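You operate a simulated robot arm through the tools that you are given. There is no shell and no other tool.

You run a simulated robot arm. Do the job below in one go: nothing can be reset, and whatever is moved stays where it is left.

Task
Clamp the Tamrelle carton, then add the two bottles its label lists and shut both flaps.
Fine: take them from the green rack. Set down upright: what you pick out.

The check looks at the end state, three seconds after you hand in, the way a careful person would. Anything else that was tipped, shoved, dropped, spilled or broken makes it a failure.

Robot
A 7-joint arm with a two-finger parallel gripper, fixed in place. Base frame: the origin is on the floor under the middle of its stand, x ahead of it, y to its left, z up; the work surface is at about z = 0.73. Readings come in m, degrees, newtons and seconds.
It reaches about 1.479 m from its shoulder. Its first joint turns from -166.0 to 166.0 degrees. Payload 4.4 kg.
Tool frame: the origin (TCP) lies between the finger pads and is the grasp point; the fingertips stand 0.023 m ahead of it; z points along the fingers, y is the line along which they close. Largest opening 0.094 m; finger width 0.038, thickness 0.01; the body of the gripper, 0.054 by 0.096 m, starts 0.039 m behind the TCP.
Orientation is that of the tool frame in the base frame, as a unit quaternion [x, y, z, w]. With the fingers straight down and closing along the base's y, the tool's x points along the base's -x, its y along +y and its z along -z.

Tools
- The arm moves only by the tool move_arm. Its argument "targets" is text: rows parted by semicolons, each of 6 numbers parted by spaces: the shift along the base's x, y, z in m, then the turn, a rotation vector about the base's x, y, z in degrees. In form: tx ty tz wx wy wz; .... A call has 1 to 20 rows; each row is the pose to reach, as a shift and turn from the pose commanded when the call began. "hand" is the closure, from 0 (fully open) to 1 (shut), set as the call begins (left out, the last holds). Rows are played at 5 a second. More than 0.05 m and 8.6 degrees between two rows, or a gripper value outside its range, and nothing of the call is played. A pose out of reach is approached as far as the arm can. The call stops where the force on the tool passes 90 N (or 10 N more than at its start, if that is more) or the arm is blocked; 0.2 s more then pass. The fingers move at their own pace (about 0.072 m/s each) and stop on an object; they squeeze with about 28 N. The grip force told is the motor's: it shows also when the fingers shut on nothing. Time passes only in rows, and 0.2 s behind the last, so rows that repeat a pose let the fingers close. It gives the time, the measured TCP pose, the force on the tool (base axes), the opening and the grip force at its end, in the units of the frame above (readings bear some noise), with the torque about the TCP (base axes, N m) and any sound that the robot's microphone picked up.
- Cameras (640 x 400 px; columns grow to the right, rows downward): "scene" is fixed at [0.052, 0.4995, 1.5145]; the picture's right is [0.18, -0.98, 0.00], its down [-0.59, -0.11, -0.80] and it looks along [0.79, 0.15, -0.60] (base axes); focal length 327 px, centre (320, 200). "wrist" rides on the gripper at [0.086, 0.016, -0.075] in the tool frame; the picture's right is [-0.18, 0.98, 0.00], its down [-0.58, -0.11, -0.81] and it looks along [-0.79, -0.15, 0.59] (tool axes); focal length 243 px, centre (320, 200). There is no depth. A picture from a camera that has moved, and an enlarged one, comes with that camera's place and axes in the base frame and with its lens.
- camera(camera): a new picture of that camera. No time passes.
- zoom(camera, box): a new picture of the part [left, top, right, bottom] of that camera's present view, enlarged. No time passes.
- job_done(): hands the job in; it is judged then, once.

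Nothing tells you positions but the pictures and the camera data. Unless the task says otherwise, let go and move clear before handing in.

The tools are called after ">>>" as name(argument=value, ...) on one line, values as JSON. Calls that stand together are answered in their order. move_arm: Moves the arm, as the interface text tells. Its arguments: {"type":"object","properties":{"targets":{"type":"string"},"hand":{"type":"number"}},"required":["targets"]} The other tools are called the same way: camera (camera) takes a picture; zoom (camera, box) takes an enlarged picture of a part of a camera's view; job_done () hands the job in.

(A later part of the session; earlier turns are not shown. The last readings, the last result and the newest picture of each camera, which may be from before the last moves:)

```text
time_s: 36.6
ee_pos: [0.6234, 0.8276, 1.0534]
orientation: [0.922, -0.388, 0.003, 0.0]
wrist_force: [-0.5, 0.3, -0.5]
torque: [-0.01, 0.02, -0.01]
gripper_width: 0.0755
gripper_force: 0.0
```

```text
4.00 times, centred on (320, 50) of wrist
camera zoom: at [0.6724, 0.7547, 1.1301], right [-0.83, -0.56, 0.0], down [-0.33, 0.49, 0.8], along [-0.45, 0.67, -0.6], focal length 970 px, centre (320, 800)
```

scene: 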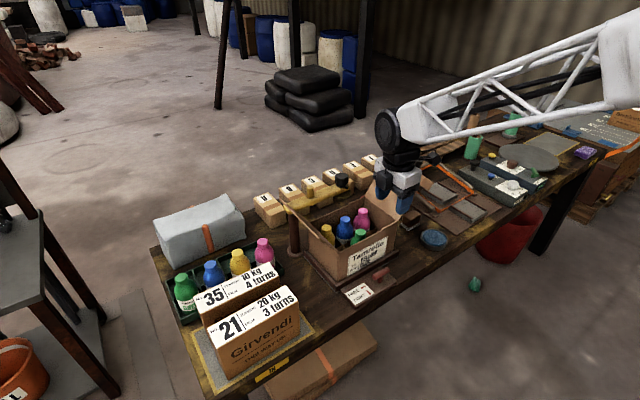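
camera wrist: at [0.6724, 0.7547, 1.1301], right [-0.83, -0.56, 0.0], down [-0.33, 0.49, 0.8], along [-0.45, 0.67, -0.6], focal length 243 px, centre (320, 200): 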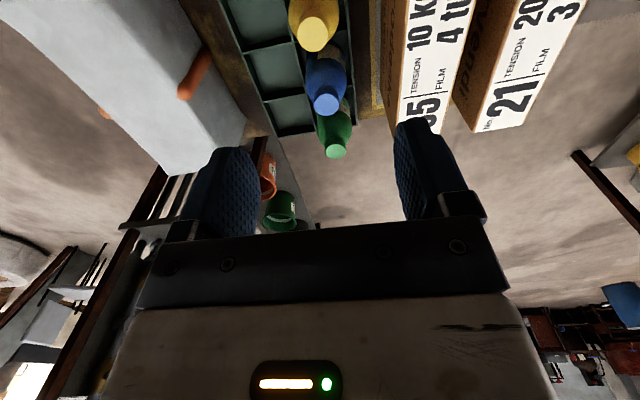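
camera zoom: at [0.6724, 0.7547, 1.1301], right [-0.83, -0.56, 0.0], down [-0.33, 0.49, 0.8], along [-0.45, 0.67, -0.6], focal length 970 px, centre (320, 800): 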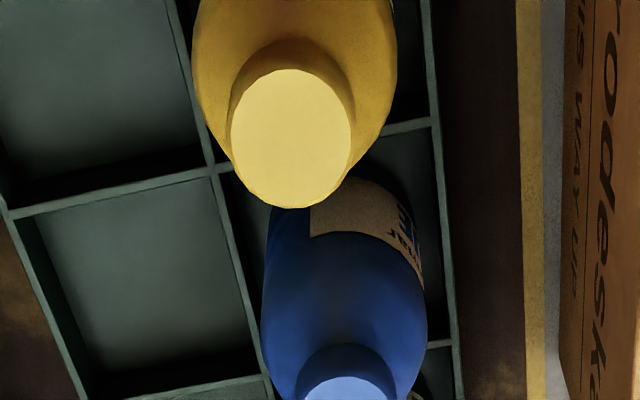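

The cap sits about 7 mm from my axis, toward the grey bag side, so I'll correct that and come down partway to check again.

>>> move_arm(targets="0.0046 0.0044 -0.03 0 0 0; 0.0046 0.0044 -0.06 0 0 0; 0.0046 0.0044 -0.09 0 0 0; 0.0046 0.0044 -0.11 0 0 0; 0.0046 0.0044 -0.11 0 0 0")

>>> camera(camera="wrist")

>>> zoom(camera="scene", box=[180, 190, 300, 290])

```text
time_s: 37.8
ee_pos: [0.6295, 0.8309, 0.9424]
orientation: [0.922, -0.388, 0.004, 0.0]
wrist_force: [0.0, -0.5, 0.4]
torque: [-0.03, -0.04, 0.01]
gripper_width: 0.0749
gripper_force: 0.0
```

```text
taken
camera wrist: at [0.6778, 0.7579, 1.019], right [-0.83, -0.56, 0.0], down [-0.33, 0.49, 0.8], along [-0.44, 0.67, -0.6], focal length 243 px, centre (320, 200)
```

wrist: 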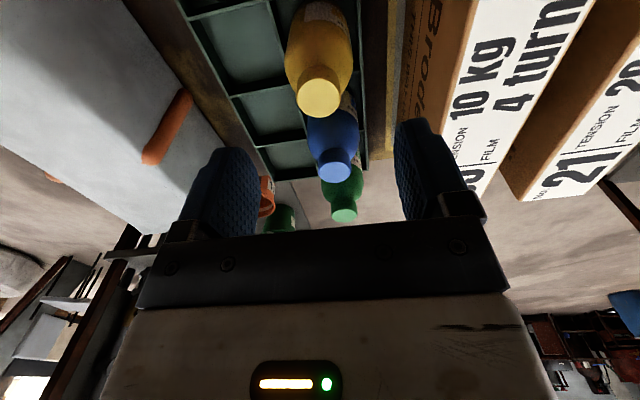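

```text
4.00 times, centred on (240, 240) of scene
camera zoom: at [0.052, 0.4995, 1.5145], right [0.18, -0.98, 0.0], down [-0.59, -0.11, -0.8], along [0.79, 0.15, -0.6], focal length 1309 px, centre (640, 40)
```

zoom: 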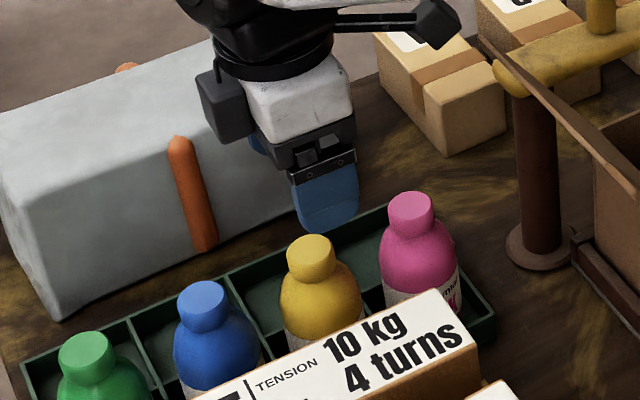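

The scene view shows the gripper has a box on the side opposite the camera, and it would hit a flap at this yaw. So I'll use the yaw that keeps camera and box across the carton (fingers closing along the bottle row). I'll rise and turn back 90°.

>>> move_arm(targets="0 0 0.04 0 0 0; 0 0 0.08 0 0 -7.5; 0 0 0.08 0 0 -15; 0 0 0.08 0 0 -22.5; 0 0 0.08 0 0 -30; 0 0 0.08 0 0 -37.5; 0 0 0.08 0 0 -45; 0 0 0.08 0 0 -52.5; 0 0 0.08 0 0 -60; 0 0 0.08 0 0 -67.5; 0 0 0.08 0 0 -75; 0 0 0.08 0 0 -82.5; 0 0 0.08 0 0 -90; 0 0 0.08 0 0 -90", hand=0.33)

>>> camera(camera="wrist")

>>> zoom(camera="wrist", box=[240, 0, 400, 100])

>>> zoom(camera="scene", box=[160, 170, 300, 290])

```text
time_s: 40.8
ee_pos: [0.6283, 0.8315, 1.0229]
orientation: [-0.377, 0.926, -0.002, -0.002]
wrist_force: [-0.2, -0.7, -0.5]
torque: [0.02, -0.01, 0.02]
gripper_width: 0.063
gripper_force: 0.0
```

```text
taken
camera wrist: at [0.5555, 0.7832, 1.0996], right [-0.55, 0.83, 0.0], down [0.49, 0.33, 0.8], along [0.67, 0.44, -0.6], focal length 243 px, centre (320, 200)
```

wrist: 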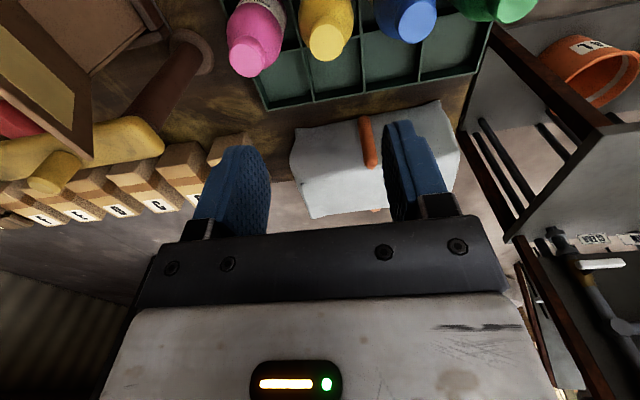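

```text
4.00 times, centred on (320, 50) of wrist
camera zoom: at [0.5555, 0.7832, 1.0996], right [-0.55, 0.83, 0.0], down [0.49, 0.33, 0.8], along [0.67, 0.44, -0.6], focal length 970 px, centre (320, 800)
```

zoom: 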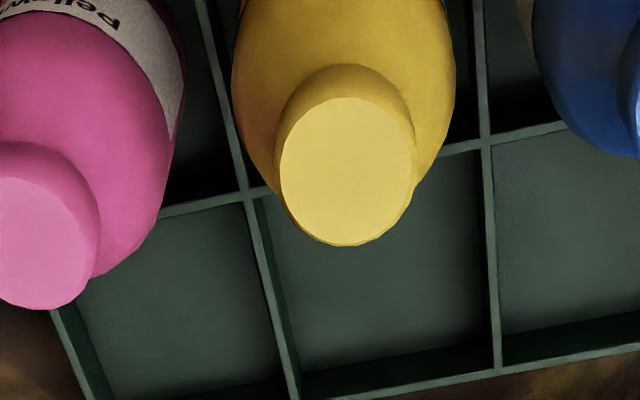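

```text
3.33 times, centred on (230, 230) of scene
camera zoom: at [0.052, 0.4995, 1.5145], right [0.18, -0.98, 0.0], down [-0.59, -0.11, -0.8], along [0.79, 0.15, -0.6], focal length 1091 px, centre (620, 100)
```

zoom: 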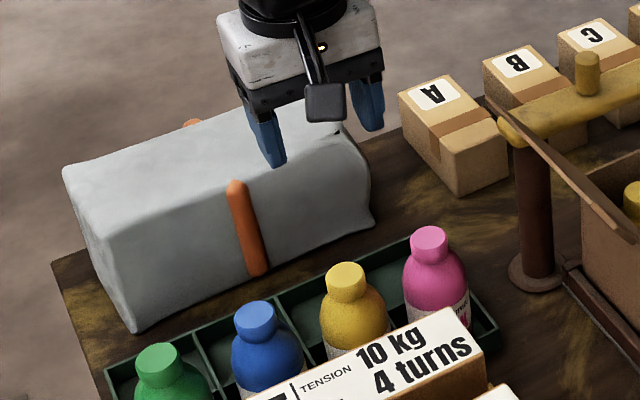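

Comparing the two wrist yaws cancels the camera bias and puts the yellow cap at about (0.627, 0.836). I'll descend to grip height around the cap and check before closing.

>>> move_arm(targets="-0.0013 0.004 -0.03 0 0 0; -0.0013 0.004 -0.06 0 0 0; -0.0013 0.004 -0.09 0 0 0; -0.0013 0.004 -0.115 0 0 0; -0.0013 0.004 -0.13 0 0 0; -0.0013 0.004 -0.14 0 0 0; -0.0013 0.004 -0.146 0 0 0; -0.0013 0.004 -0.146 0 0 0")

>>> camera(camera="wrist")

>>> zoom(camera="scene", box=[180, 190, 300, 290])

```text
time_s: 42.6
ee_pos: [0.627, 0.8366, 0.8768]
orientation: [-0.378, 0.926, -0.002, -0.004]
wrist_force: [0.2, -0.1, -0.3]
torque: [-0.01, 0.02, 0.0]
gripper_width: 0.063
gripper_force: 0.0
```

```text
taken
camera wrist: at [0.5535, 0.7874, 0.9534], right [-0.56, 0.83, 0.0], down [0.49, 0.33, 0.8], along [0.67, 0.44, -0.6], focal length 243 px, centre (320, 200)
```

wrist: 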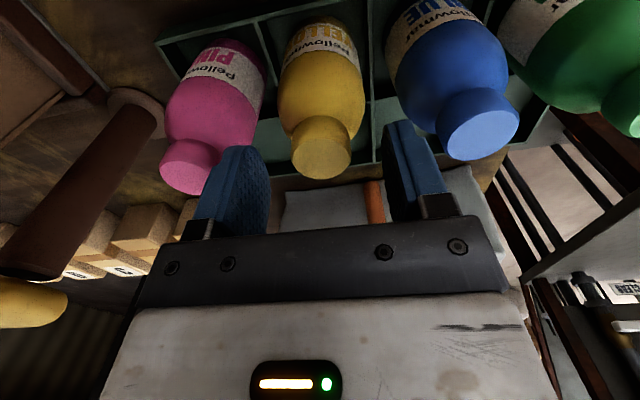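

```text
4.00 times, centred on (240, 240) of scene
camera zoom: at [0.052, 0.4995, 1.5145], right [0.18, -0.98, 0.0], down [-0.59, -0.11, -0.8], along [0.79, 0.15, -0.6], focal length 1309 px, centre (640, 40)
```

zoom: 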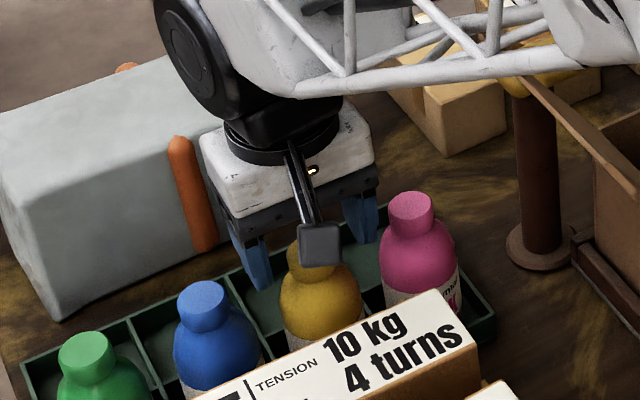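

>>> zoom(camera="wrist", box=[260, 90, 390, 190])

```text
4.00 times, centred on (325, 140) of wrist
camera zoom: at [0.5535, 0.7874, 0.9534], right [-0.56, 0.83, 0.0], down [0.49, 0.33, 0.8], along [0.67, 0.44, -0.6], focal length 970 px, centre (300, 440)
```

zoom: 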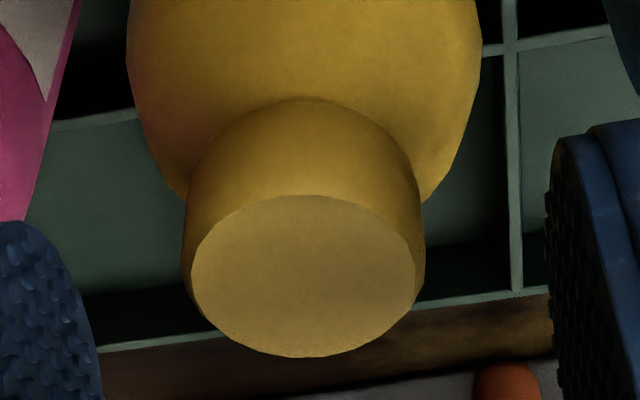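

The cap is centred between the fingers. I'll lower 6 mm for a fuller bite on the cap, then close.

>>> move_arm(targets="0 0 -0.003 0 0 0; 0 0 -0.006 0 0 0; 0 0 -0.006 0 0 0")

>>> move_arm(targets="0 0 0 0 0 0; 0 0 0 0 0 0; 0 0 0 0 0 0; 0 0 0 0 0 0", hand=1)

>>> camera(camera="wrist")

```text
time_s: 43.4
ee_pos: [0.627, 0.8361, 0.8701]
orientation: [-0.377, 0.926, -0.002, -0.002]
wrist_force: [0.0, 0.7, 0.4]
torque: [0.03, 0.02, -0.04]
gripper_width: 0.0629
gripper_force: 0.1
```

```text
time_s: 44.4
ee_pos: [0.6273, 0.8357, 0.8717]
orientation: [-0.377, 0.926, -0.002, -0.003]
wrist_force: [-1.2, -0.3, 0.5]
torque: [-0.01, -0.05, 0.01]
gripper_width: 0.031
gripper_force: 27.9
```

```text
taken
camera wrist: at [0.5537, 0.7873, 0.9473], right [-0.56, 0.83, 0.0], down [0.49, 0.33, 0.8], along [0.67, 0.44, -0.6], focal length 243 px, centre (320, 200)
```

wrist: 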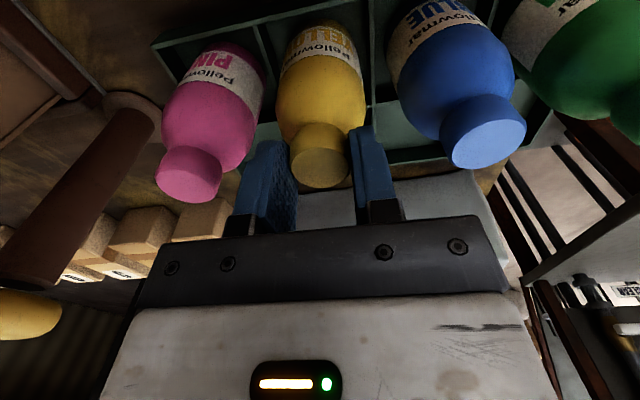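

>>> zoom(camera="wrist", box=[220, 100, 420, 230])

>>> zoom(camera="scene", box=[200, 210, 290, 280])

```text
3.08 times, centred on (320, 165) of wrist
camera zoom: at [0.5537, 0.7873, 0.9473], right [-0.56, 0.83, 0.0], down [0.49, 0.33, 0.8], along [0.67, 0.44, -0.6], focal length 746 px, centre (320, 308)
```

zoom: 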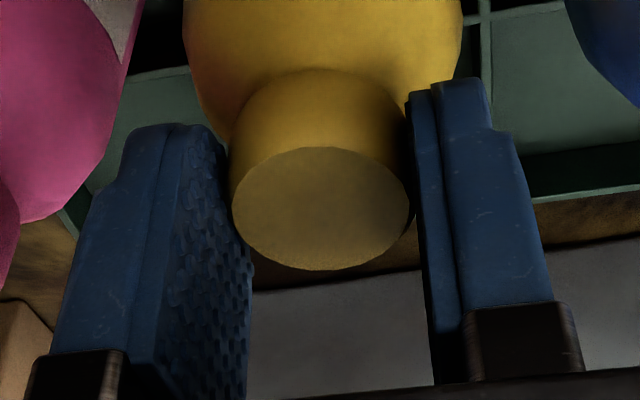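

```text
5.71 times, centred on (245, 245) of scene
camera zoom: at [0.052, 0.4995, 1.5145], right [0.18, -0.98, 0.0], down [-0.59, -0.11, -0.8], along [0.79, 0.15, -0.6], focal length 1870 px, centre (749, -57)
```

zoom: 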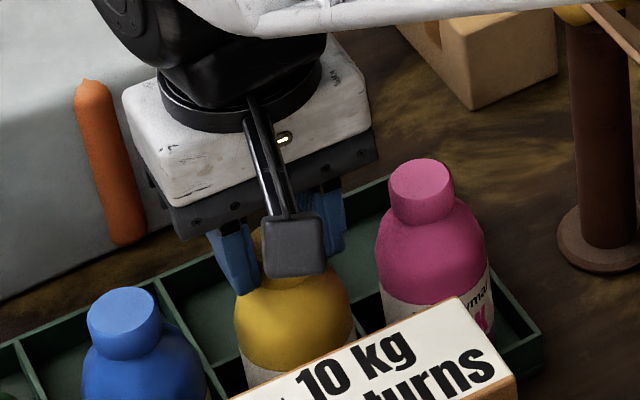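

The grip is at 31 mm with the pads over most of the cap. I'll lift gently and check that the bottle stays put in the fingers.

>>> move_arm(targets="0 0 0.01 0 0 0; 0 0 0.025 0 0 0; 0 0 0.045 0 0 0; 0 0 0.065 0 0 0; 0 0 0.065 0 0 0")

>>> camera(camera="wrist")

>>> zoom(camera="scene", box=[160, 170, 320, 290])

```text
time_s: 45.6
ee_pos: [0.626, 0.8367, 0.9376]
orientation: [-0.377, 0.926, -0.002, -0.002]
wrist_force: [0.6, 0.4, -3.1]
torque: [-0.04, -0.02, 0.0]
gripper_width: 0.0307
gripper_force: 27.8
```

```text
taken
camera wrist: at [0.5537, 0.7869, 1.0143], right [-0.56, 0.83, 0.0], down [0.49, 0.33, 0.8], along [0.67, 0.44, -0.6], focal length 243 px, centre (320, 200)
```

wrist: 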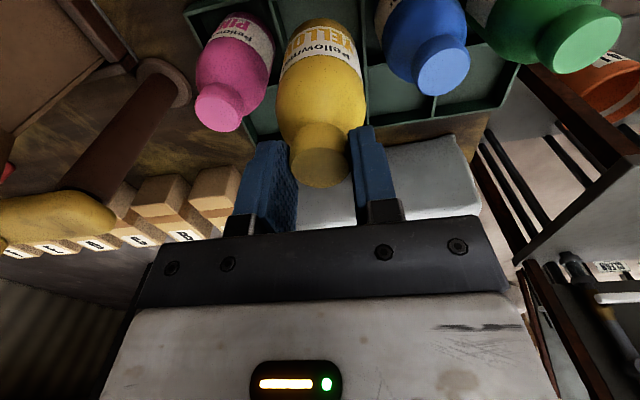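

```text
3.33 times, centred on (240, 230) of scene
camera zoom: at [0.052, 0.4995, 1.5145], right [0.18, -0.98, 0.0], down [-0.59, -0.11, -0.8], along [0.79, 0.15, -0.6], focal length 1091 px, centre (587, 100)
```

zoom: 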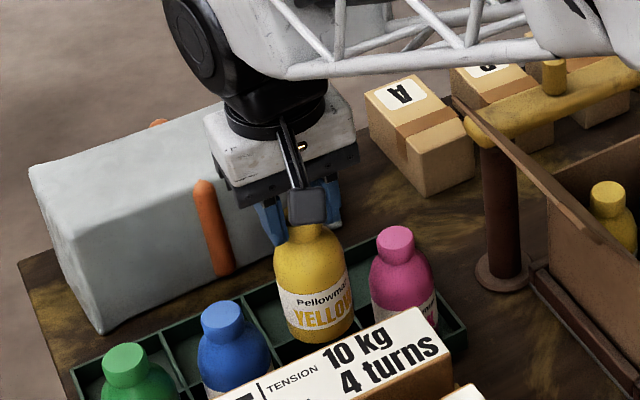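

The yellow bottle is lifted cleanly; it weighs about 3 N and the cap grip is steady. I'll raise it above flap height and stop beside the carton to re-measure the empty cell.

>>> move_arm(targets="0 0 0.04 0 0 0; 0 0 0.08 0 0 0; 0 0 0.12 0 0 0; 0 0 0.16 0 0 0; 0 0 0.2 0 0 0; -0.005 -0.02 0.24 0 0 0; -0.015 -0.05 0.26 0 0 0; -0.025 -0.09 0.26 0 0 0; -0.037 -0.13 0.26 0 0 0; -0.05 -0.17 0.26 0 0 0; -0.062 -0.21 0.26 0 0 0; -0.07 -0.24 0.26 0 0 0; -0.074 -0.255 0.26 0 0 0; -0.074 -0.255 0.26 0 0 0; -0.074 -0.255 0.26 0 0 0")

>>> camera(camera="wrist")

>>> camera(camera="scene")

```text
time_s: 48.8
ee_pos: [0.5522, 0.5799, 1.1966]
orientation: [-0.377, 0.926, -0.002, -0.003]
wrist_force: [0.6, 0.5, -3.0]
torque: [0.01, -0.02, -0.01]
gripper_width: 0.0307
gripper_force: 28.2
```

```text
taken
camera wrist: at [0.4793, 0.5307, 1.2728], right [-0.56, 0.83, 0.0], down [0.49, 0.33, 0.8], along [0.67, 0.44, -0.6], focal length 243 px, centre (320, 200)
```

wrist: 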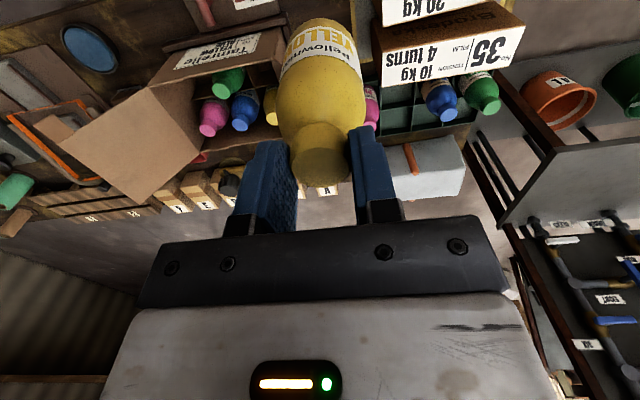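

```text
taken
```

scene: 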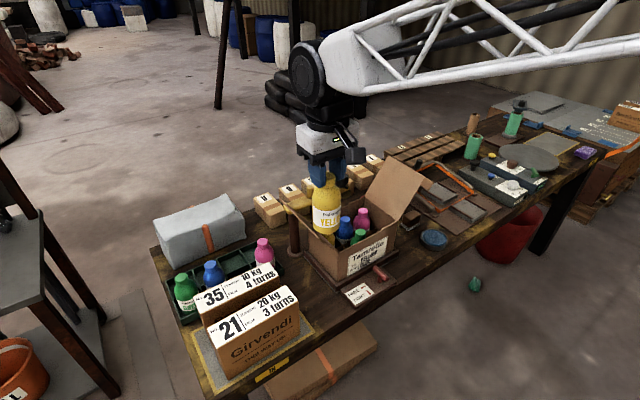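

>>> zoom(camera="wrist", box=[140, 20, 300, 170])

>>> zoom(camera="scene", box=[270, 150, 430, 290])

```text
2.67 times, centred on (220, 95) of wrist
camera zoom: at [0.4793, 0.5307, 1.2728], right [-0.56, 0.83, 0.0], down [0.49, 0.33, 0.8], along [0.67, 0.44, -0.6], focal length 647 px, centre (587, 480)
```

zoom: 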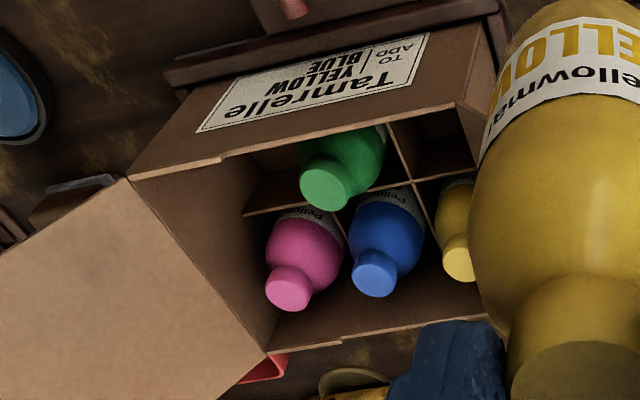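

```text
2.86 times, centred on (350, 220) of scene
camera zoom: at [0.052, 0.4995, 1.5145], right [0.18, -0.98, 0.0], down [-0.59, -0.11, -0.8], along [0.79, 0.15, -0.6], focal length 935 px, centre (234, 143)
```

zoom: 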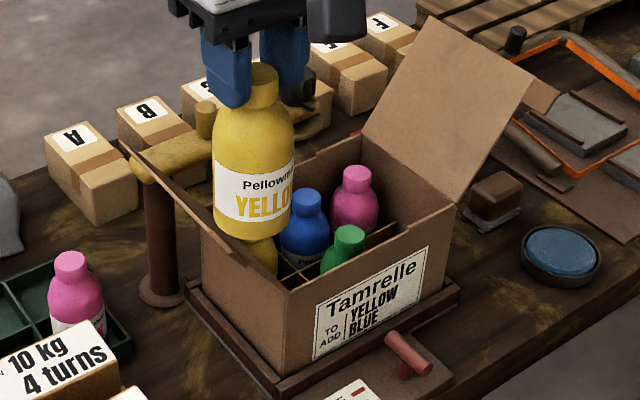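

All four cap positions agree between views, which puts the left empty cell at about (0.717, 0.559). I'll go around the front of the left flap at safe height, then over the cell.

>>> move_arm(targets="0.01 -0.02 0.03 0 0 0; 0.03 -0.045 0.045 0 0 0; 0.055 -0.055 0.045 0 0 0; 0.09 -0.045 0.045 0 0 0; 0.125 -0.035 0.045 0 0 0; 0.155 -0.025 0.045 0 0 0; 0.1658 -0.022 0.045 0 0 0; 0.1658 -0.022 0.045 0 0 0; 0.1658 -0.022 0.0 0 0 0; 0.1658 -0.022 -0.04 0 0 0; 0.1658 -0.022 -0.08 0 0 0; 0.1658 -0.022 -0.11 0 0 0; 0.1658 -0.022 -0.13 0 0 0; 0.1658 -0.022 -0.13 0 0 0")

>>> camera(camera="wrist")

>>> zoom(camera="scene", box=[270, 130, 430, 290])

```text
time_s: 51.8
ee_pos: [0.7187, 0.5587, 1.0649]
orientation: [-0.377, 0.926, -0.001, -0.002]
wrist_force: [0.0, 0.2, -2.6]
torque: [0.03, 0.0, -0.02]
gripper_width: 0.0306
gripper_force: 27.4
```

```text
taken
camera wrist: at [0.6467, 0.5096, 1.1424], right [-0.56, 0.83, 0.0], down [0.49, 0.33, 0.8], along [0.67, 0.44, -0.6], focal length 243 px, centre (320, 200)
```

wrist: 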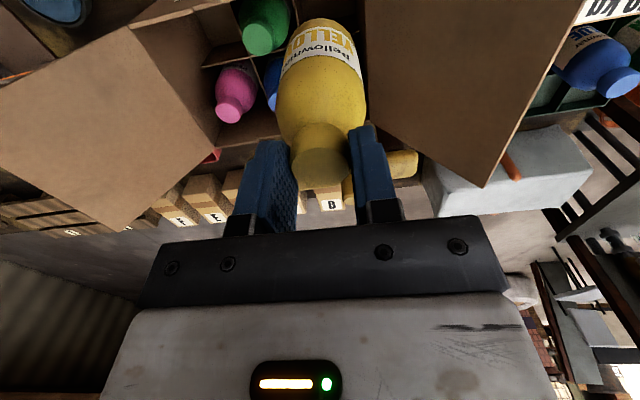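

```text
2.50 times, centred on (350, 210) of scene
camera zoom: at [0.052, 0.4995, 1.5145], right [0.18, -0.98, 0.0], down [-0.59, -0.11, -0.8], along [0.79, 0.15, -0.6], focal length 818 px, centre (245, 175)
```

zoom: 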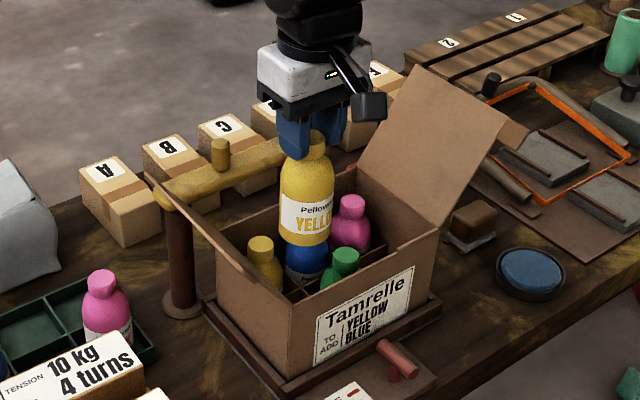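

The bottle bottom is exactly over the front-left cell and clear of the flap. I'll lower into the cell slowly, watching the force.

>>> move_arm(targets="0 0 -0.03 0 0 0; 0 0 -0.06 0 0 0; 0 0 -0.085 0 0 0; 0 0 -0.105 0 0 0; 0 0 -0.125 0 0 0; 0 0 -0.14 0 0 0; 0 0 -0.14 0 0 0")

>>> camera(camera="wrist")

>>> zoom(camera="scene", box=[270, 150, 410, 270])

```text
time_s: 53.4
ee_pos: [0.719, 0.5594, 0.9246]
orientation: [-0.378, 0.926, -0.002, -0.002]
wrist_force: [-0.4, -0.3, -2.9]
torque: [0.0, 0.01, -0.02]
gripper_width: 0.0309
gripper_force: 28.2
```

```text
taken
camera wrist: at [0.6467, 0.5096, 1.0019], right [-0.56, 0.83, 0.0], down [0.49, 0.33, 0.8], along [0.67, 0.44, -0.6], focal length 243 px, centre (320, 200)
```

wrist: 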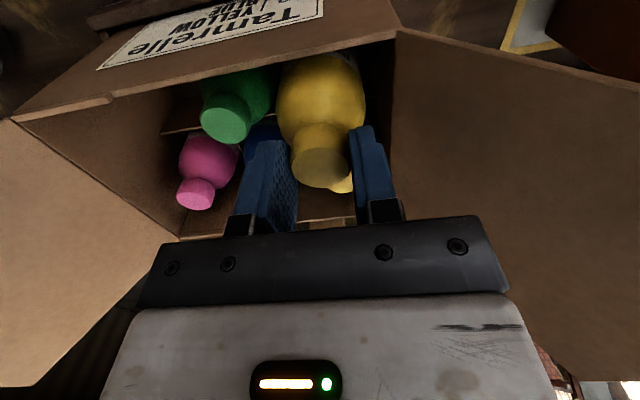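

```text
3.33 times, centred on (340, 210) of scene
camera zoom: at [0.052, 0.4995, 1.5145], right [0.18, -0.98, 0.0], down [-0.59, -0.11, -0.8], along [0.79, 0.15, -0.6], focal length 1091 px, centre (253, 167)
```

zoom: 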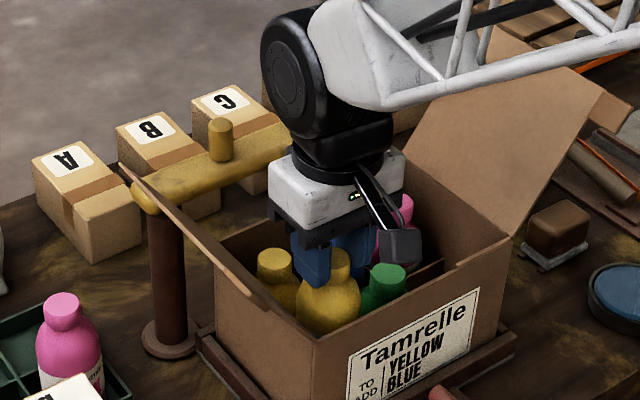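

No contact yet and the bottle is well inside the cell. I'll continue down in small steps until the floor takes the weight.

>>> move_arm(targets="0 0 -0.012 0 0 0; 0 0 -0.022 0 0 0; 0 0 -0.03 0 0 0; 0 0 -0.034 0 0 0; 0 0 -0.034 0 0 0")

```text
time_s: 54.6
ee_pos: [0.7188, 0.5585, 0.8908]
orientation: [-0.377, 0.926, -0.002, -0.003]
wrist_force: [-0.5, -0.7, -3.2]
torque: [0.01, 0.02, 0.0]
gripper_width: 0.0307
gripper_force: 28.1
```

>>> move_arm(targets="0 0 -0.003 0 0 0; 0 0 -0.006 0 0 0; 0 0 -0.006 0 0 0")

>>> zoom(camera="wrist", box=[160, 40, 420, 240])

```text
time_s: 55.4
ee_pos: [0.7199, 0.5586, 0.8864]
orientation: [-0.378, 0.926, -0.003, -0.003]
wrist_force: [0.0, -0.5, -2.2]
torque: [0.02, 0.01, -0.02]
gripper_width: 0.0306
gripper_force: 27.9
```

```text
2.00 times, centred on (290, 140) of wrist
camera zoom: at [0.6456, 0.5101, 0.963], right [-0.56, 0.83, 0.0], down [0.49, 0.33, 0.8], along [0.67, 0.44, -0.6], focal length 485 px, centre (380, 320)
```

zoom: 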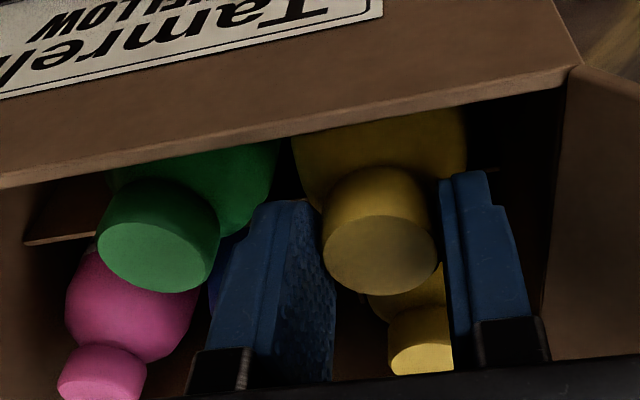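

>>> move_arm(targets="0 0 -0.002 0 0 0; 0 0 -0.004 0 0 0; 0 0 -0.006 0 0 0; 0 0 -0.006 0 0 0")

```text
time_s: 56.4
ee_pos: [0.7189, 0.5591, 0.8793]
orientation: [-0.378, 0.926, -0.001, -0.003]
wrist_force: [0.0, -0.2, -3.4]
torque: [-0.04, -0.04, -0.01]
gripper_width: 0.0306
gripper_force: 27.6
```

>>> move_arm(targets="0 0 -0.0015 0 0 0; 0 0 -0.003 0 0 0; 0 0 -0.003 0 0 0")

```text
time_s: 57.2
ee_pos: [0.719, 0.559, 0.8765]
orientation: [-0.377, 0.926, -0.002, -0.003]
wrist_force: [-0.8, 0.3, -2.1]
torque: [0.03, -0.01, 0.0]
gripper_width: 0.0307
gripper_force: 28.4
```

>>> move_arm(targets="0 0 -0.0015 0 0 0; 0 0 -0.003 0 0 0; 0 0 -0.003 0 0 0")

>>> zoom(camera="scene", box=[300, 190, 400, 270])

```text
time_s: 58.0
ee_pos: [0.7191, 0.5599, 0.8755]
orientation: [-0.378, 0.926, -0.001, -0.002]
wrist_force: [-1.9, -0.6, 8.5]
torque: [-0.24, 0.25, -0.03]
gripper_width: 0.0307
gripper_force: 27.8
```

```text
5.00 times, centred on (350, 230) of scene
camera zoom: at [0.052, 0.4995, 1.5145], right [0.18, -0.98, 0.0], down [-0.59, -0.11, -0.8], along [0.79, 0.15, -0.6], focal length 1636 px, centre (170, 50)
```

zoom: 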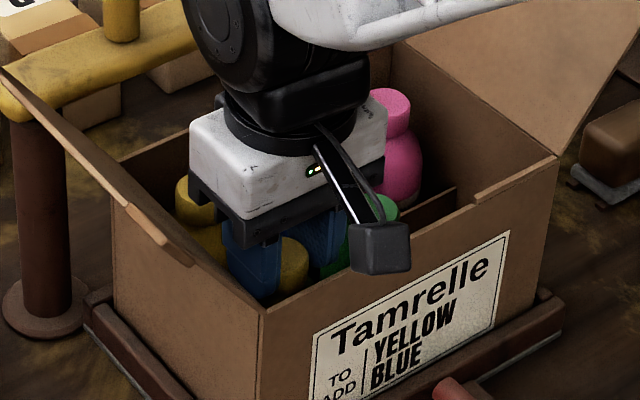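

The force jumped to +8.5 N, so the bottle is standing on the carton floor. I'll ease off, open just enough to free the cap without touching the wall, and rise.

>>> move_arm(targets="0 0 0.0015 0 0 0; 0 0 0.0015 0 0 0")

>>> move_arm(targets="0 0 0 0 0 0; 0 0 0 0 0 0; 0 0 0 0 0 0", hand=0.53)

>>> zoom(camera="wrist", box=[160, 40, 420, 240])

```text
time_s: 58.6
ee_pos: [0.7183, 0.5593, 0.8748]
orientation: [-0.377, 0.926, -0.002, -0.002]
wrist_force: [-0.5, 0.1, -2.3]
torque: [-0.02, -0.01, 0.02]
gripper_width: 0.0303
gripper_force: 28.3
```

```text
time_s: 59.4
ee_pos: [0.7179, 0.5599, 0.8765]
orientation: [-0.377, 0.926, -0.002, -0.003]
wrist_force: [0.4, -1.0, -0.4]
torque: [-0.02, -0.01, -0.03]
gripper_width: 0.0443
gripper_force: 0.1
```

```text
2.00 times, centred on (290, 140) of wrist
camera zoom: at [0.6459, 0.5105, 0.9523], right [-0.56, 0.83, 0.0], down [0.49, 0.33, 0.8], along [0.67, 0.44, -0.6], focal length 485 px, centre (380, 320)
```

zoom: 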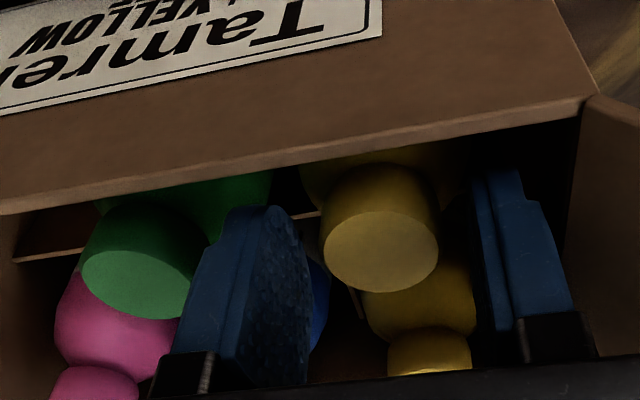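

The bottle is released, standing, and the force is back to zero. I'll rise straight up and look.

>>> move_arm(targets="0 0 0.02 0 0 0; 0 0 0.05 0 0 0; 0 0 0.09 0 0 0; 0 0 0.13 0 0 0; 0 0 0.17 0 0 0; 0 0 0.21 0 0 0; 0 0 0.25 0 0 0; 0 0 0.28 0 0 0; 0 0 0.28 0 0 0")

>>> camera(camera="wrist")

>>> zoom(camera="scene", box=[270, 150, 430, 290])

```text
time_s: 61.4
ee_pos: [0.7192, 0.5602, 1.1562]
orientation: [-0.378, 0.926, -0.002, -0.003]
wrist_force: [0.3, -0.5, 0.1]
torque: [0.0, -0.01, -0.02]
gripper_width: 0.0441
gripper_force: 0.1
```

```text
taken
camera wrist: at [0.646, 0.5114, 1.2324], right [-0.56, 0.83, 0.0], down [0.49, 0.33, 0.8], along [0.67, 0.44, -0.6], focal length 243 px, centre (320, 200)
```

wrist: 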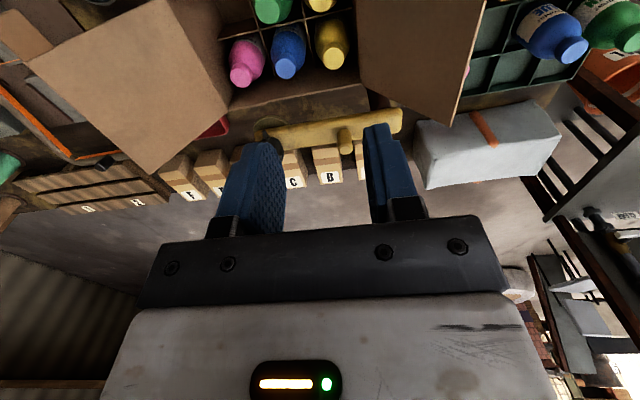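

```text
2.86 times, centred on (350, 220) of scene
camera zoom: at [0.052, 0.4995, 1.5145], right [0.18, -0.98, 0.0], down [-0.59, -0.11, -0.8], along [0.79, 0.15, -0.6], focal length 935 px, centre (234, 143)
```

zoom: 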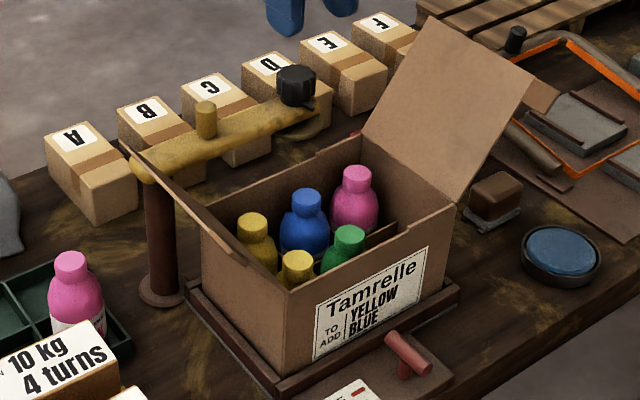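

Yellow is placed neatly in the front-left cell. Now I'll go back over the rack for the blue bottle, expected near (0.5725, 0.887).

>>> move_arm(targets="-0.018 0.041 0.01 0 0 0; -0.036 0.082 0.01 0 0 0; -0.054 0.123 0.01 0 0 0; -0.073 0.164 0.01 0 0 0; -0.092 0.205 0.01 0 0 0; -0.11 0.246 0.0 0 0 0; -0.13 0.29 -0.02 0 0 0; -0.1467 0.327 -0.05 0 0 0; -0.1467 0.327 -0.09 0 0 0; -0.1467 0.327 -0.13 0 0 0; -0.1467 0.327 -0.135 0 0 0", hand=0.33)

>>> camera(camera="wrist")

>>> zoom(camera="wrist", box=[240, 0, 400, 100])

```text
refused: row 7 steps farther than a row can; nothing moved
```

```text
taken
camera wrist: at [0.646, 0.5114, 1.2324], right [-0.56, 0.83, 0.0], down [0.49, 0.33, 0.8], along [0.67, 0.44, -0.6], focal length 243 px, centre (320, 200)
```

wrist: 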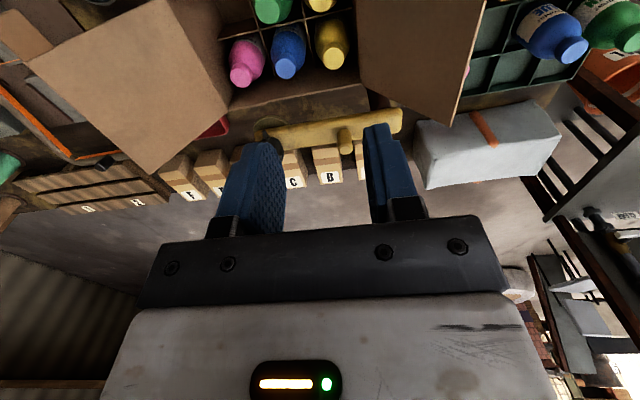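

```text
4.00 times, centred on (320, 50) of wrist
camera zoom: at [0.646, 0.5114, 1.2324], right [-0.56, 0.83, 0.0], down [0.49, 0.33, 0.8], along [0.67, 0.44, -0.6], focal length 970 px, centre (320, 800)
```

zoom: 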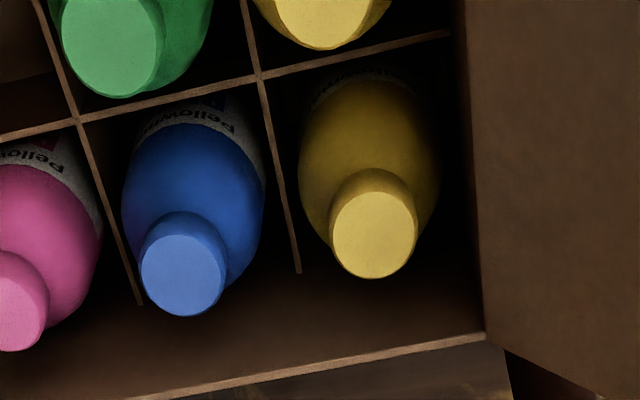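

One row stepped slightly too far, so nothing moved. I'll resend the same path with smaller steps.

>>> move_arm(targets="-0.018 0.04 0.01 0 0 0; -0.036 0.08 0.01 0 0 0; -0.054 0.12 0.01 0 0 0; -0.072 0.16 0.01 0 0 0; -0.09 0.2 0.01 0 0 0; -0.108 0.24 0.0 0 0 0; -0.125 0.278 -0.015 0 0 0; -0.138 0.308 -0.035 0 0 0; -0.1467 0.327 -0.065 0 0 0; -0.1467 0.327 -0.1 0 0 0; -0.1467 0.327 -0.135 0 0 0; -0.1467 0.327 -0.135 0 0 0", hand=0.33)

>>> camera(camera="wrist")

>>> zoom(camera="wrist", box=[240, 0, 400, 100])

```text
time_s: 64.0
ee_pos: [0.5713, 0.8844, 1.018]
orientation: [-0.377, 0.926, -0.002, -0.002]
wrist_force: [-0.9, 0.2, -0.8]
torque: [-0.05, -0.03, -0.03]
gripper_width: 0.0628
gripper_force: 0.1
```

```text
taken
camera wrist: at [0.4993, 0.8365, 1.0956], right [-0.56, 0.83, 0.0], down [0.49, 0.33, 0.8], along [0.67, 0.44, -0.6], focal length 243 px, centre (320, 200)
```

wrist: 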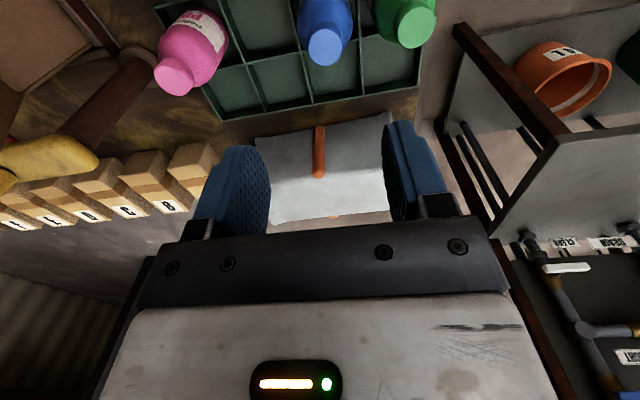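

```text
4.00 times, centred on (320, 50) of wrist
camera zoom: at [0.4993, 0.8365, 1.0956], right [-0.56, 0.83, 0.0], down [0.49, 0.33, 0.8], along [0.67, 0.44, -0.6], focal length 970 px, centre (320, 800)
```

zoom: 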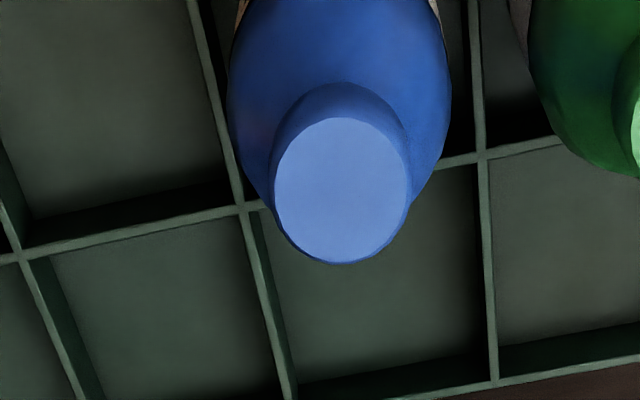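

The blue cap is centred within 5 mm of the axis. I'll apply the correction, descend to the same grip height and check before closing.

>>> move_arm(targets="0.0021 0.0046 -0.03 0 0 0; 0.0021 0.0046 -0.06 0 0 0; 0.0021 0.0046 -0.09 0 0 0; 0.0021 0.0046 -0.115 0 0 0; 0.0021 0.0046 -0.13 0 0 0; 0.0021 0.0046 -0.14 0 0 0; 0.0021 0.0046 -0.147 0 0 0; 0.0021 0.0046 -0.147 0 0 0")

>>> camera(camera="wrist")

>>> zoom(camera="wrist", box=[220, 100, 420, 230])

```text
time_s: 65.8
ee_pos: [0.5736, 0.8908, 0.8735]
orientation: [-0.378, 0.926, -0.002, -0.002]
wrist_force: [-0.5, 1.0, 1.0]
torque: [-0.01, 0.0, 0.0]
gripper_width: 0.0628
gripper_force: 0.0
```

```text
taken
camera wrist: at [0.5013, 0.8418, 0.9491], right [-0.56, 0.83, 0.0], down [0.49, 0.33, 0.8], along [0.67, 0.44, -0.6], focal length 243 px, centre (320, 200)
```

wrist: 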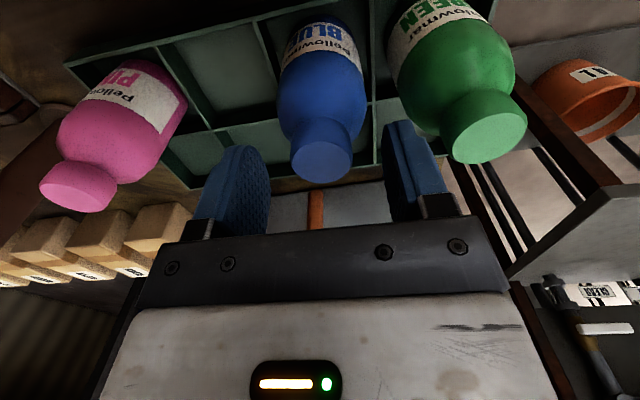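

```text
3.08 times, centred on (320, 165) of wrist
camera zoom: at [0.5013, 0.8418, 0.9491], right [-0.56, 0.83, 0.0], down [0.49, 0.33, 0.8], along [0.67, 0.44, -0.6], focal length 746 px, centre (320, 308)
```

zoom: 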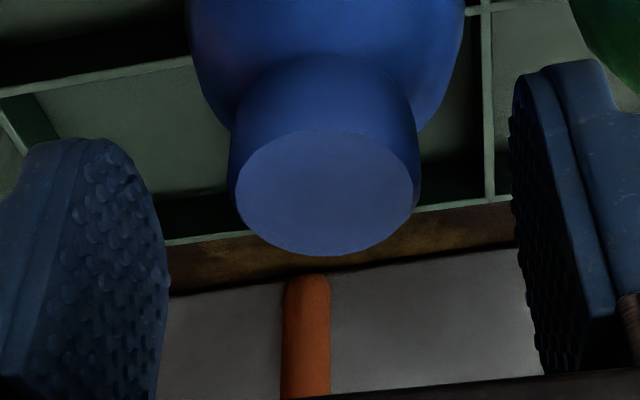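

>>> move_arm(targets="0 0 -0.002 0 0 0; 0 0 -0.004 0 0 0; 0 0 -0.004 0 0 0")

>>> move_arm(targets="0 0 0 0 0 0; 0 0 0 0 0 0; 0 0 0 0 0 0; 0 0 0 0 0 0", hand=1)

>>> zoom(camera="wrist", box=[220, 100, 420, 230])

```text
time_s: 66.6
ee_pos: [0.5736, 0.8901, 0.8694]
orientation: [-0.378, 0.926, -0.002, -0.002]
wrist_force: [-0.2, -0.8, -0.4]
torque: [0.02, -0.01, -0.01]
gripper_width: 0.0629
gripper_force: 0.1
```

```text
time_s: 67.6
ee_pos: [0.5743, 0.8905, 0.869]
orientation: [-0.378, 0.926, -0.002, -0.003]
wrist_force: [-1.1, -0.9, 1.1]
torque: [-0.02, -0.05, 0.0]
gripper_width: 0.0309
gripper_force: 27.7
```

```text
3.08 times, centred on (320, 165) of wrist
camera zoom: at [0.501, 0.8421, 0.9457], right [-0.56, 0.83, 0.0], down [0.49, 0.33, 0.8], along [0.67, 0.44, -0.6], focal length 746 px, centre (320, 308)
```

zoom: 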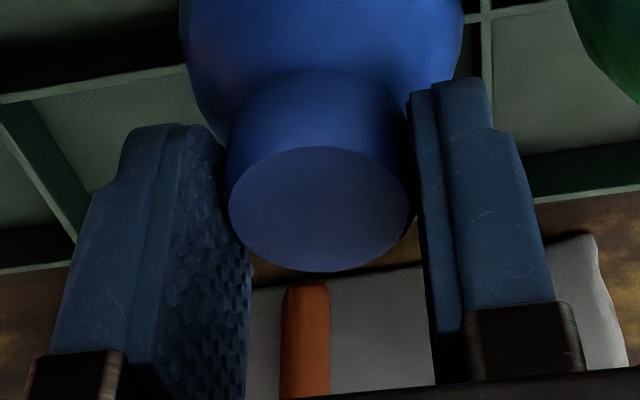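

The grip matches the first one: 31 mm, centred. I'll lift, carry it high over the flaps and stop above the front-right cell.

>>> move_arm(targets="0 0 0.01 0 0 0; 0 0 0.03 0 0 0; 0 0 0.06 0 0 0; 0 0 0.1 0 0 0; 0 0 0.14 0 0 0; 0 0 0.18 0 0 0; 0 0 0.22 0 0 0; 0 0 0.26 0 0 0; 0 0 0.3 0 0 0; 0 0 0.34 0 0 0; 0 0 0.37 0 0 0; 0 0 0.37 0 0 0")

>>> camera(camera="wrist")

>>> camera(camera="scene")

```text
time_s: 70.2
ee_pos: [0.5721, 0.8912, 1.2408]
orientation: [-0.378, 0.926, -0.003, -0.001]
wrist_force: [0.4, -0.4, -1.7]
torque: [-0.03, -0.02, -0.01]
gripper_width: 0.0309
gripper_force: 27.8
```

```text
taken
camera wrist: at [0.4993, 0.8427, 1.3168], right [-0.56, 0.83, 0.0], down [0.49, 0.33, 0.8], along [0.67, 0.44, -0.6], focal length 243 px, centre (320, 200)
```

wrist: 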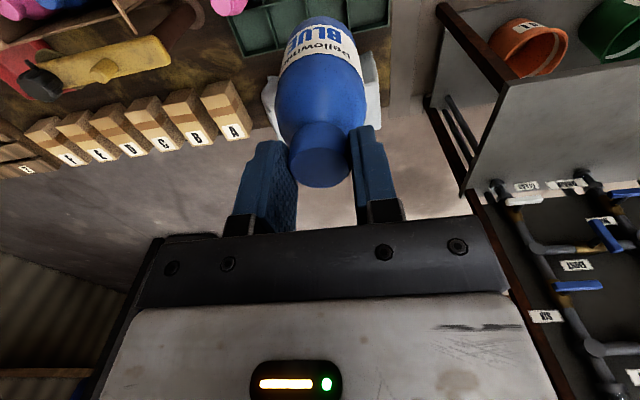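

```text
taken
```

scene: 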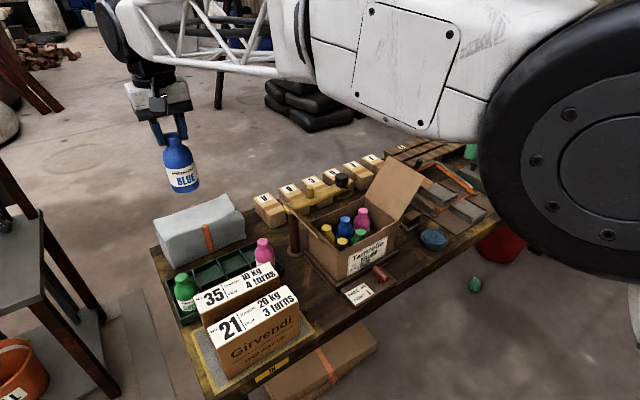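

The bottle is up at safe height. I'll carry it across to above the front-right cell.

>>> move_arm(targets="0.019 -0.035 0 0 0 0; 0.039 -0.0705 0 0 0 0; 0.0585 -0.106 0 0 0 0; 0.078 -0.141 0 0 0 0; 0.098 -0.1765 0 0 0 0; 0.1175 -0.212 0 0 0 0; 0.137 -0.247 0 0 0 0; 0.157 -0.2825 0 0 0 0; 0.1765 -0.318 0 0 0 0; 0.196 -0.353 0 0 0 0; 0.2155 -0.388 0 0 0 0; 0.229 -0.412 0 0 0 0; 0.2355 -0.4238 0 0 0 0; 0.2355 -0.4238 0 0 0 0; 0.2355 -0.4238 -0.04 0 0 0; 0.2355 -0.4238 -0.08 0 0 0; 0.2355 -0.4238 -0.12 0 0 0; 0.2355 -0.4238 -0.15 0 0 0; 0.2355 -0.4238 -0.17 0 0 0; 0.2355 -0.4238 -0.17 0 0 0")

>>> camera(camera="wrist")

>>> zoom(camera="scene", box=[270, 130, 430, 290])

```text
time_s: 74.4
ee_pos: [0.8085, 0.4677, 1.0689]
orientation: [-0.378, 0.926, -0.002, -0.003]
wrist_force: [-0.3, 0.3, -2.8]
torque: [0.0, -0.02, -0.01]
gripper_width: 0.0309
gripper_force: 27.8
```

```text
taken
camera wrist: at [0.7362, 0.4183, 1.1462], right [-0.56, 0.83, 0.0], down [0.49, 0.33, 0.8], along [0.67, 0.44, -0.6], focal length 243 px, centre (320, 200)
```

wrist: 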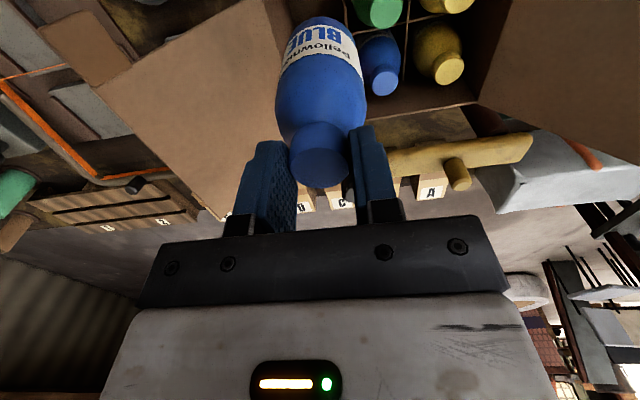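

```text
2.50 times, centred on (350, 210) of scene
camera zoom: at [0.052, 0.4995, 1.5145], right [0.18, -0.98, 0.0], down [-0.59, -0.11, -0.8], along [0.79, 0.15, -0.6], focal length 818 px, centre (245, 175)
```

zoom: 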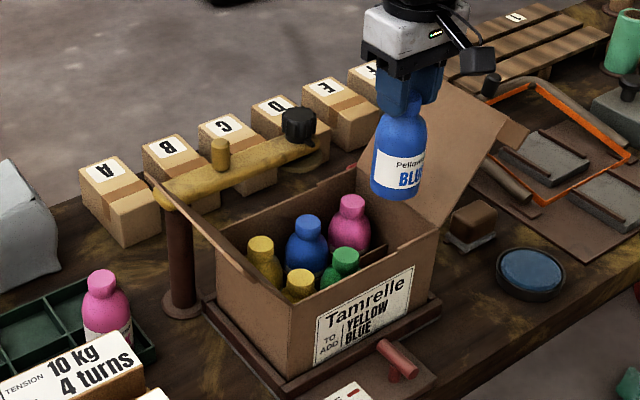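

The bottle hangs over the right end of the label-side row. I'll lower to just above divider height and check the margins.

>>> move_arm(targets="0 0 -0.03 0 0 0; 0 0 -0.06 0 0 0; 0 0 -0.085 0 0 0; 0 0 -0.105 0 0 0; 0 0 -0.115 0 0 0; 0 0 -0.115 0 0 0")

>>> camera(camera="wrist")

>>> zoom(camera="scene", box=[300, 150, 420, 270])

```text
time_s: 75.8
ee_pos: [0.8091, 0.4671, 0.9545]
orientation: [-0.378, 0.926, -0.002, -0.004]
wrist_force: [-0.3, 0.1, -3.5]
torque: [0.02, 0.0, 0.05]
gripper_width: 0.0309
gripper_force: 28.1
```

```text
taken
camera wrist: at [0.7354, 0.4191, 1.0309], right [-0.56, 0.83, 0.0], down [0.49, 0.33, 0.8], along [0.67, 0.44, -0.6], focal length 243 px, centre (320, 200)
```

wrist: 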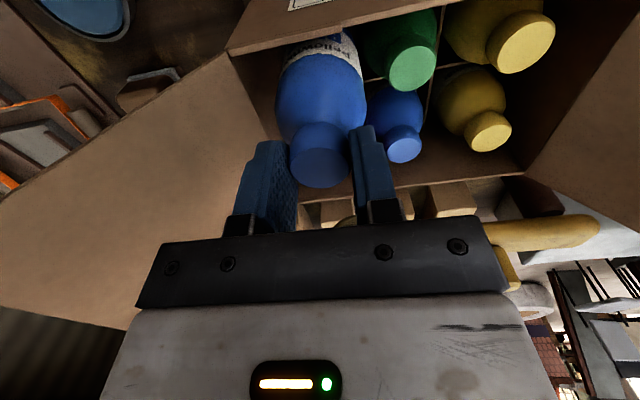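

```text
3.33 times, centred on (360, 210) of scene
camera zoom: at [0.052, 0.4995, 1.5145], right [0.18, -0.98, 0.0], down [-0.59, -0.11, -0.8], along [0.79, 0.15, -0.6], focal length 1091 px, centre (187, 167)
```

zoom: 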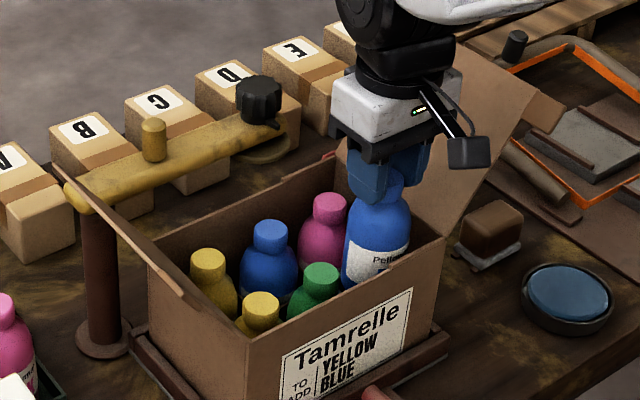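

>>> zoom(camera="wrist", box=[210, 0, 450, 190])

```text
2.11 times, centred on (330, 95) of wrist
camera zoom: at [0.7354, 0.4191, 1.0309], right [-0.56, 0.83, 0.0], down [0.49, 0.33, 0.8], along [0.67, 0.44, -0.6], focal length 511 px, centre (299, 421)
```

zoom: 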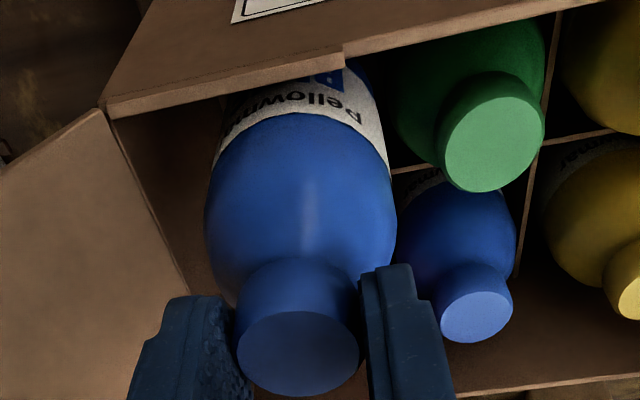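

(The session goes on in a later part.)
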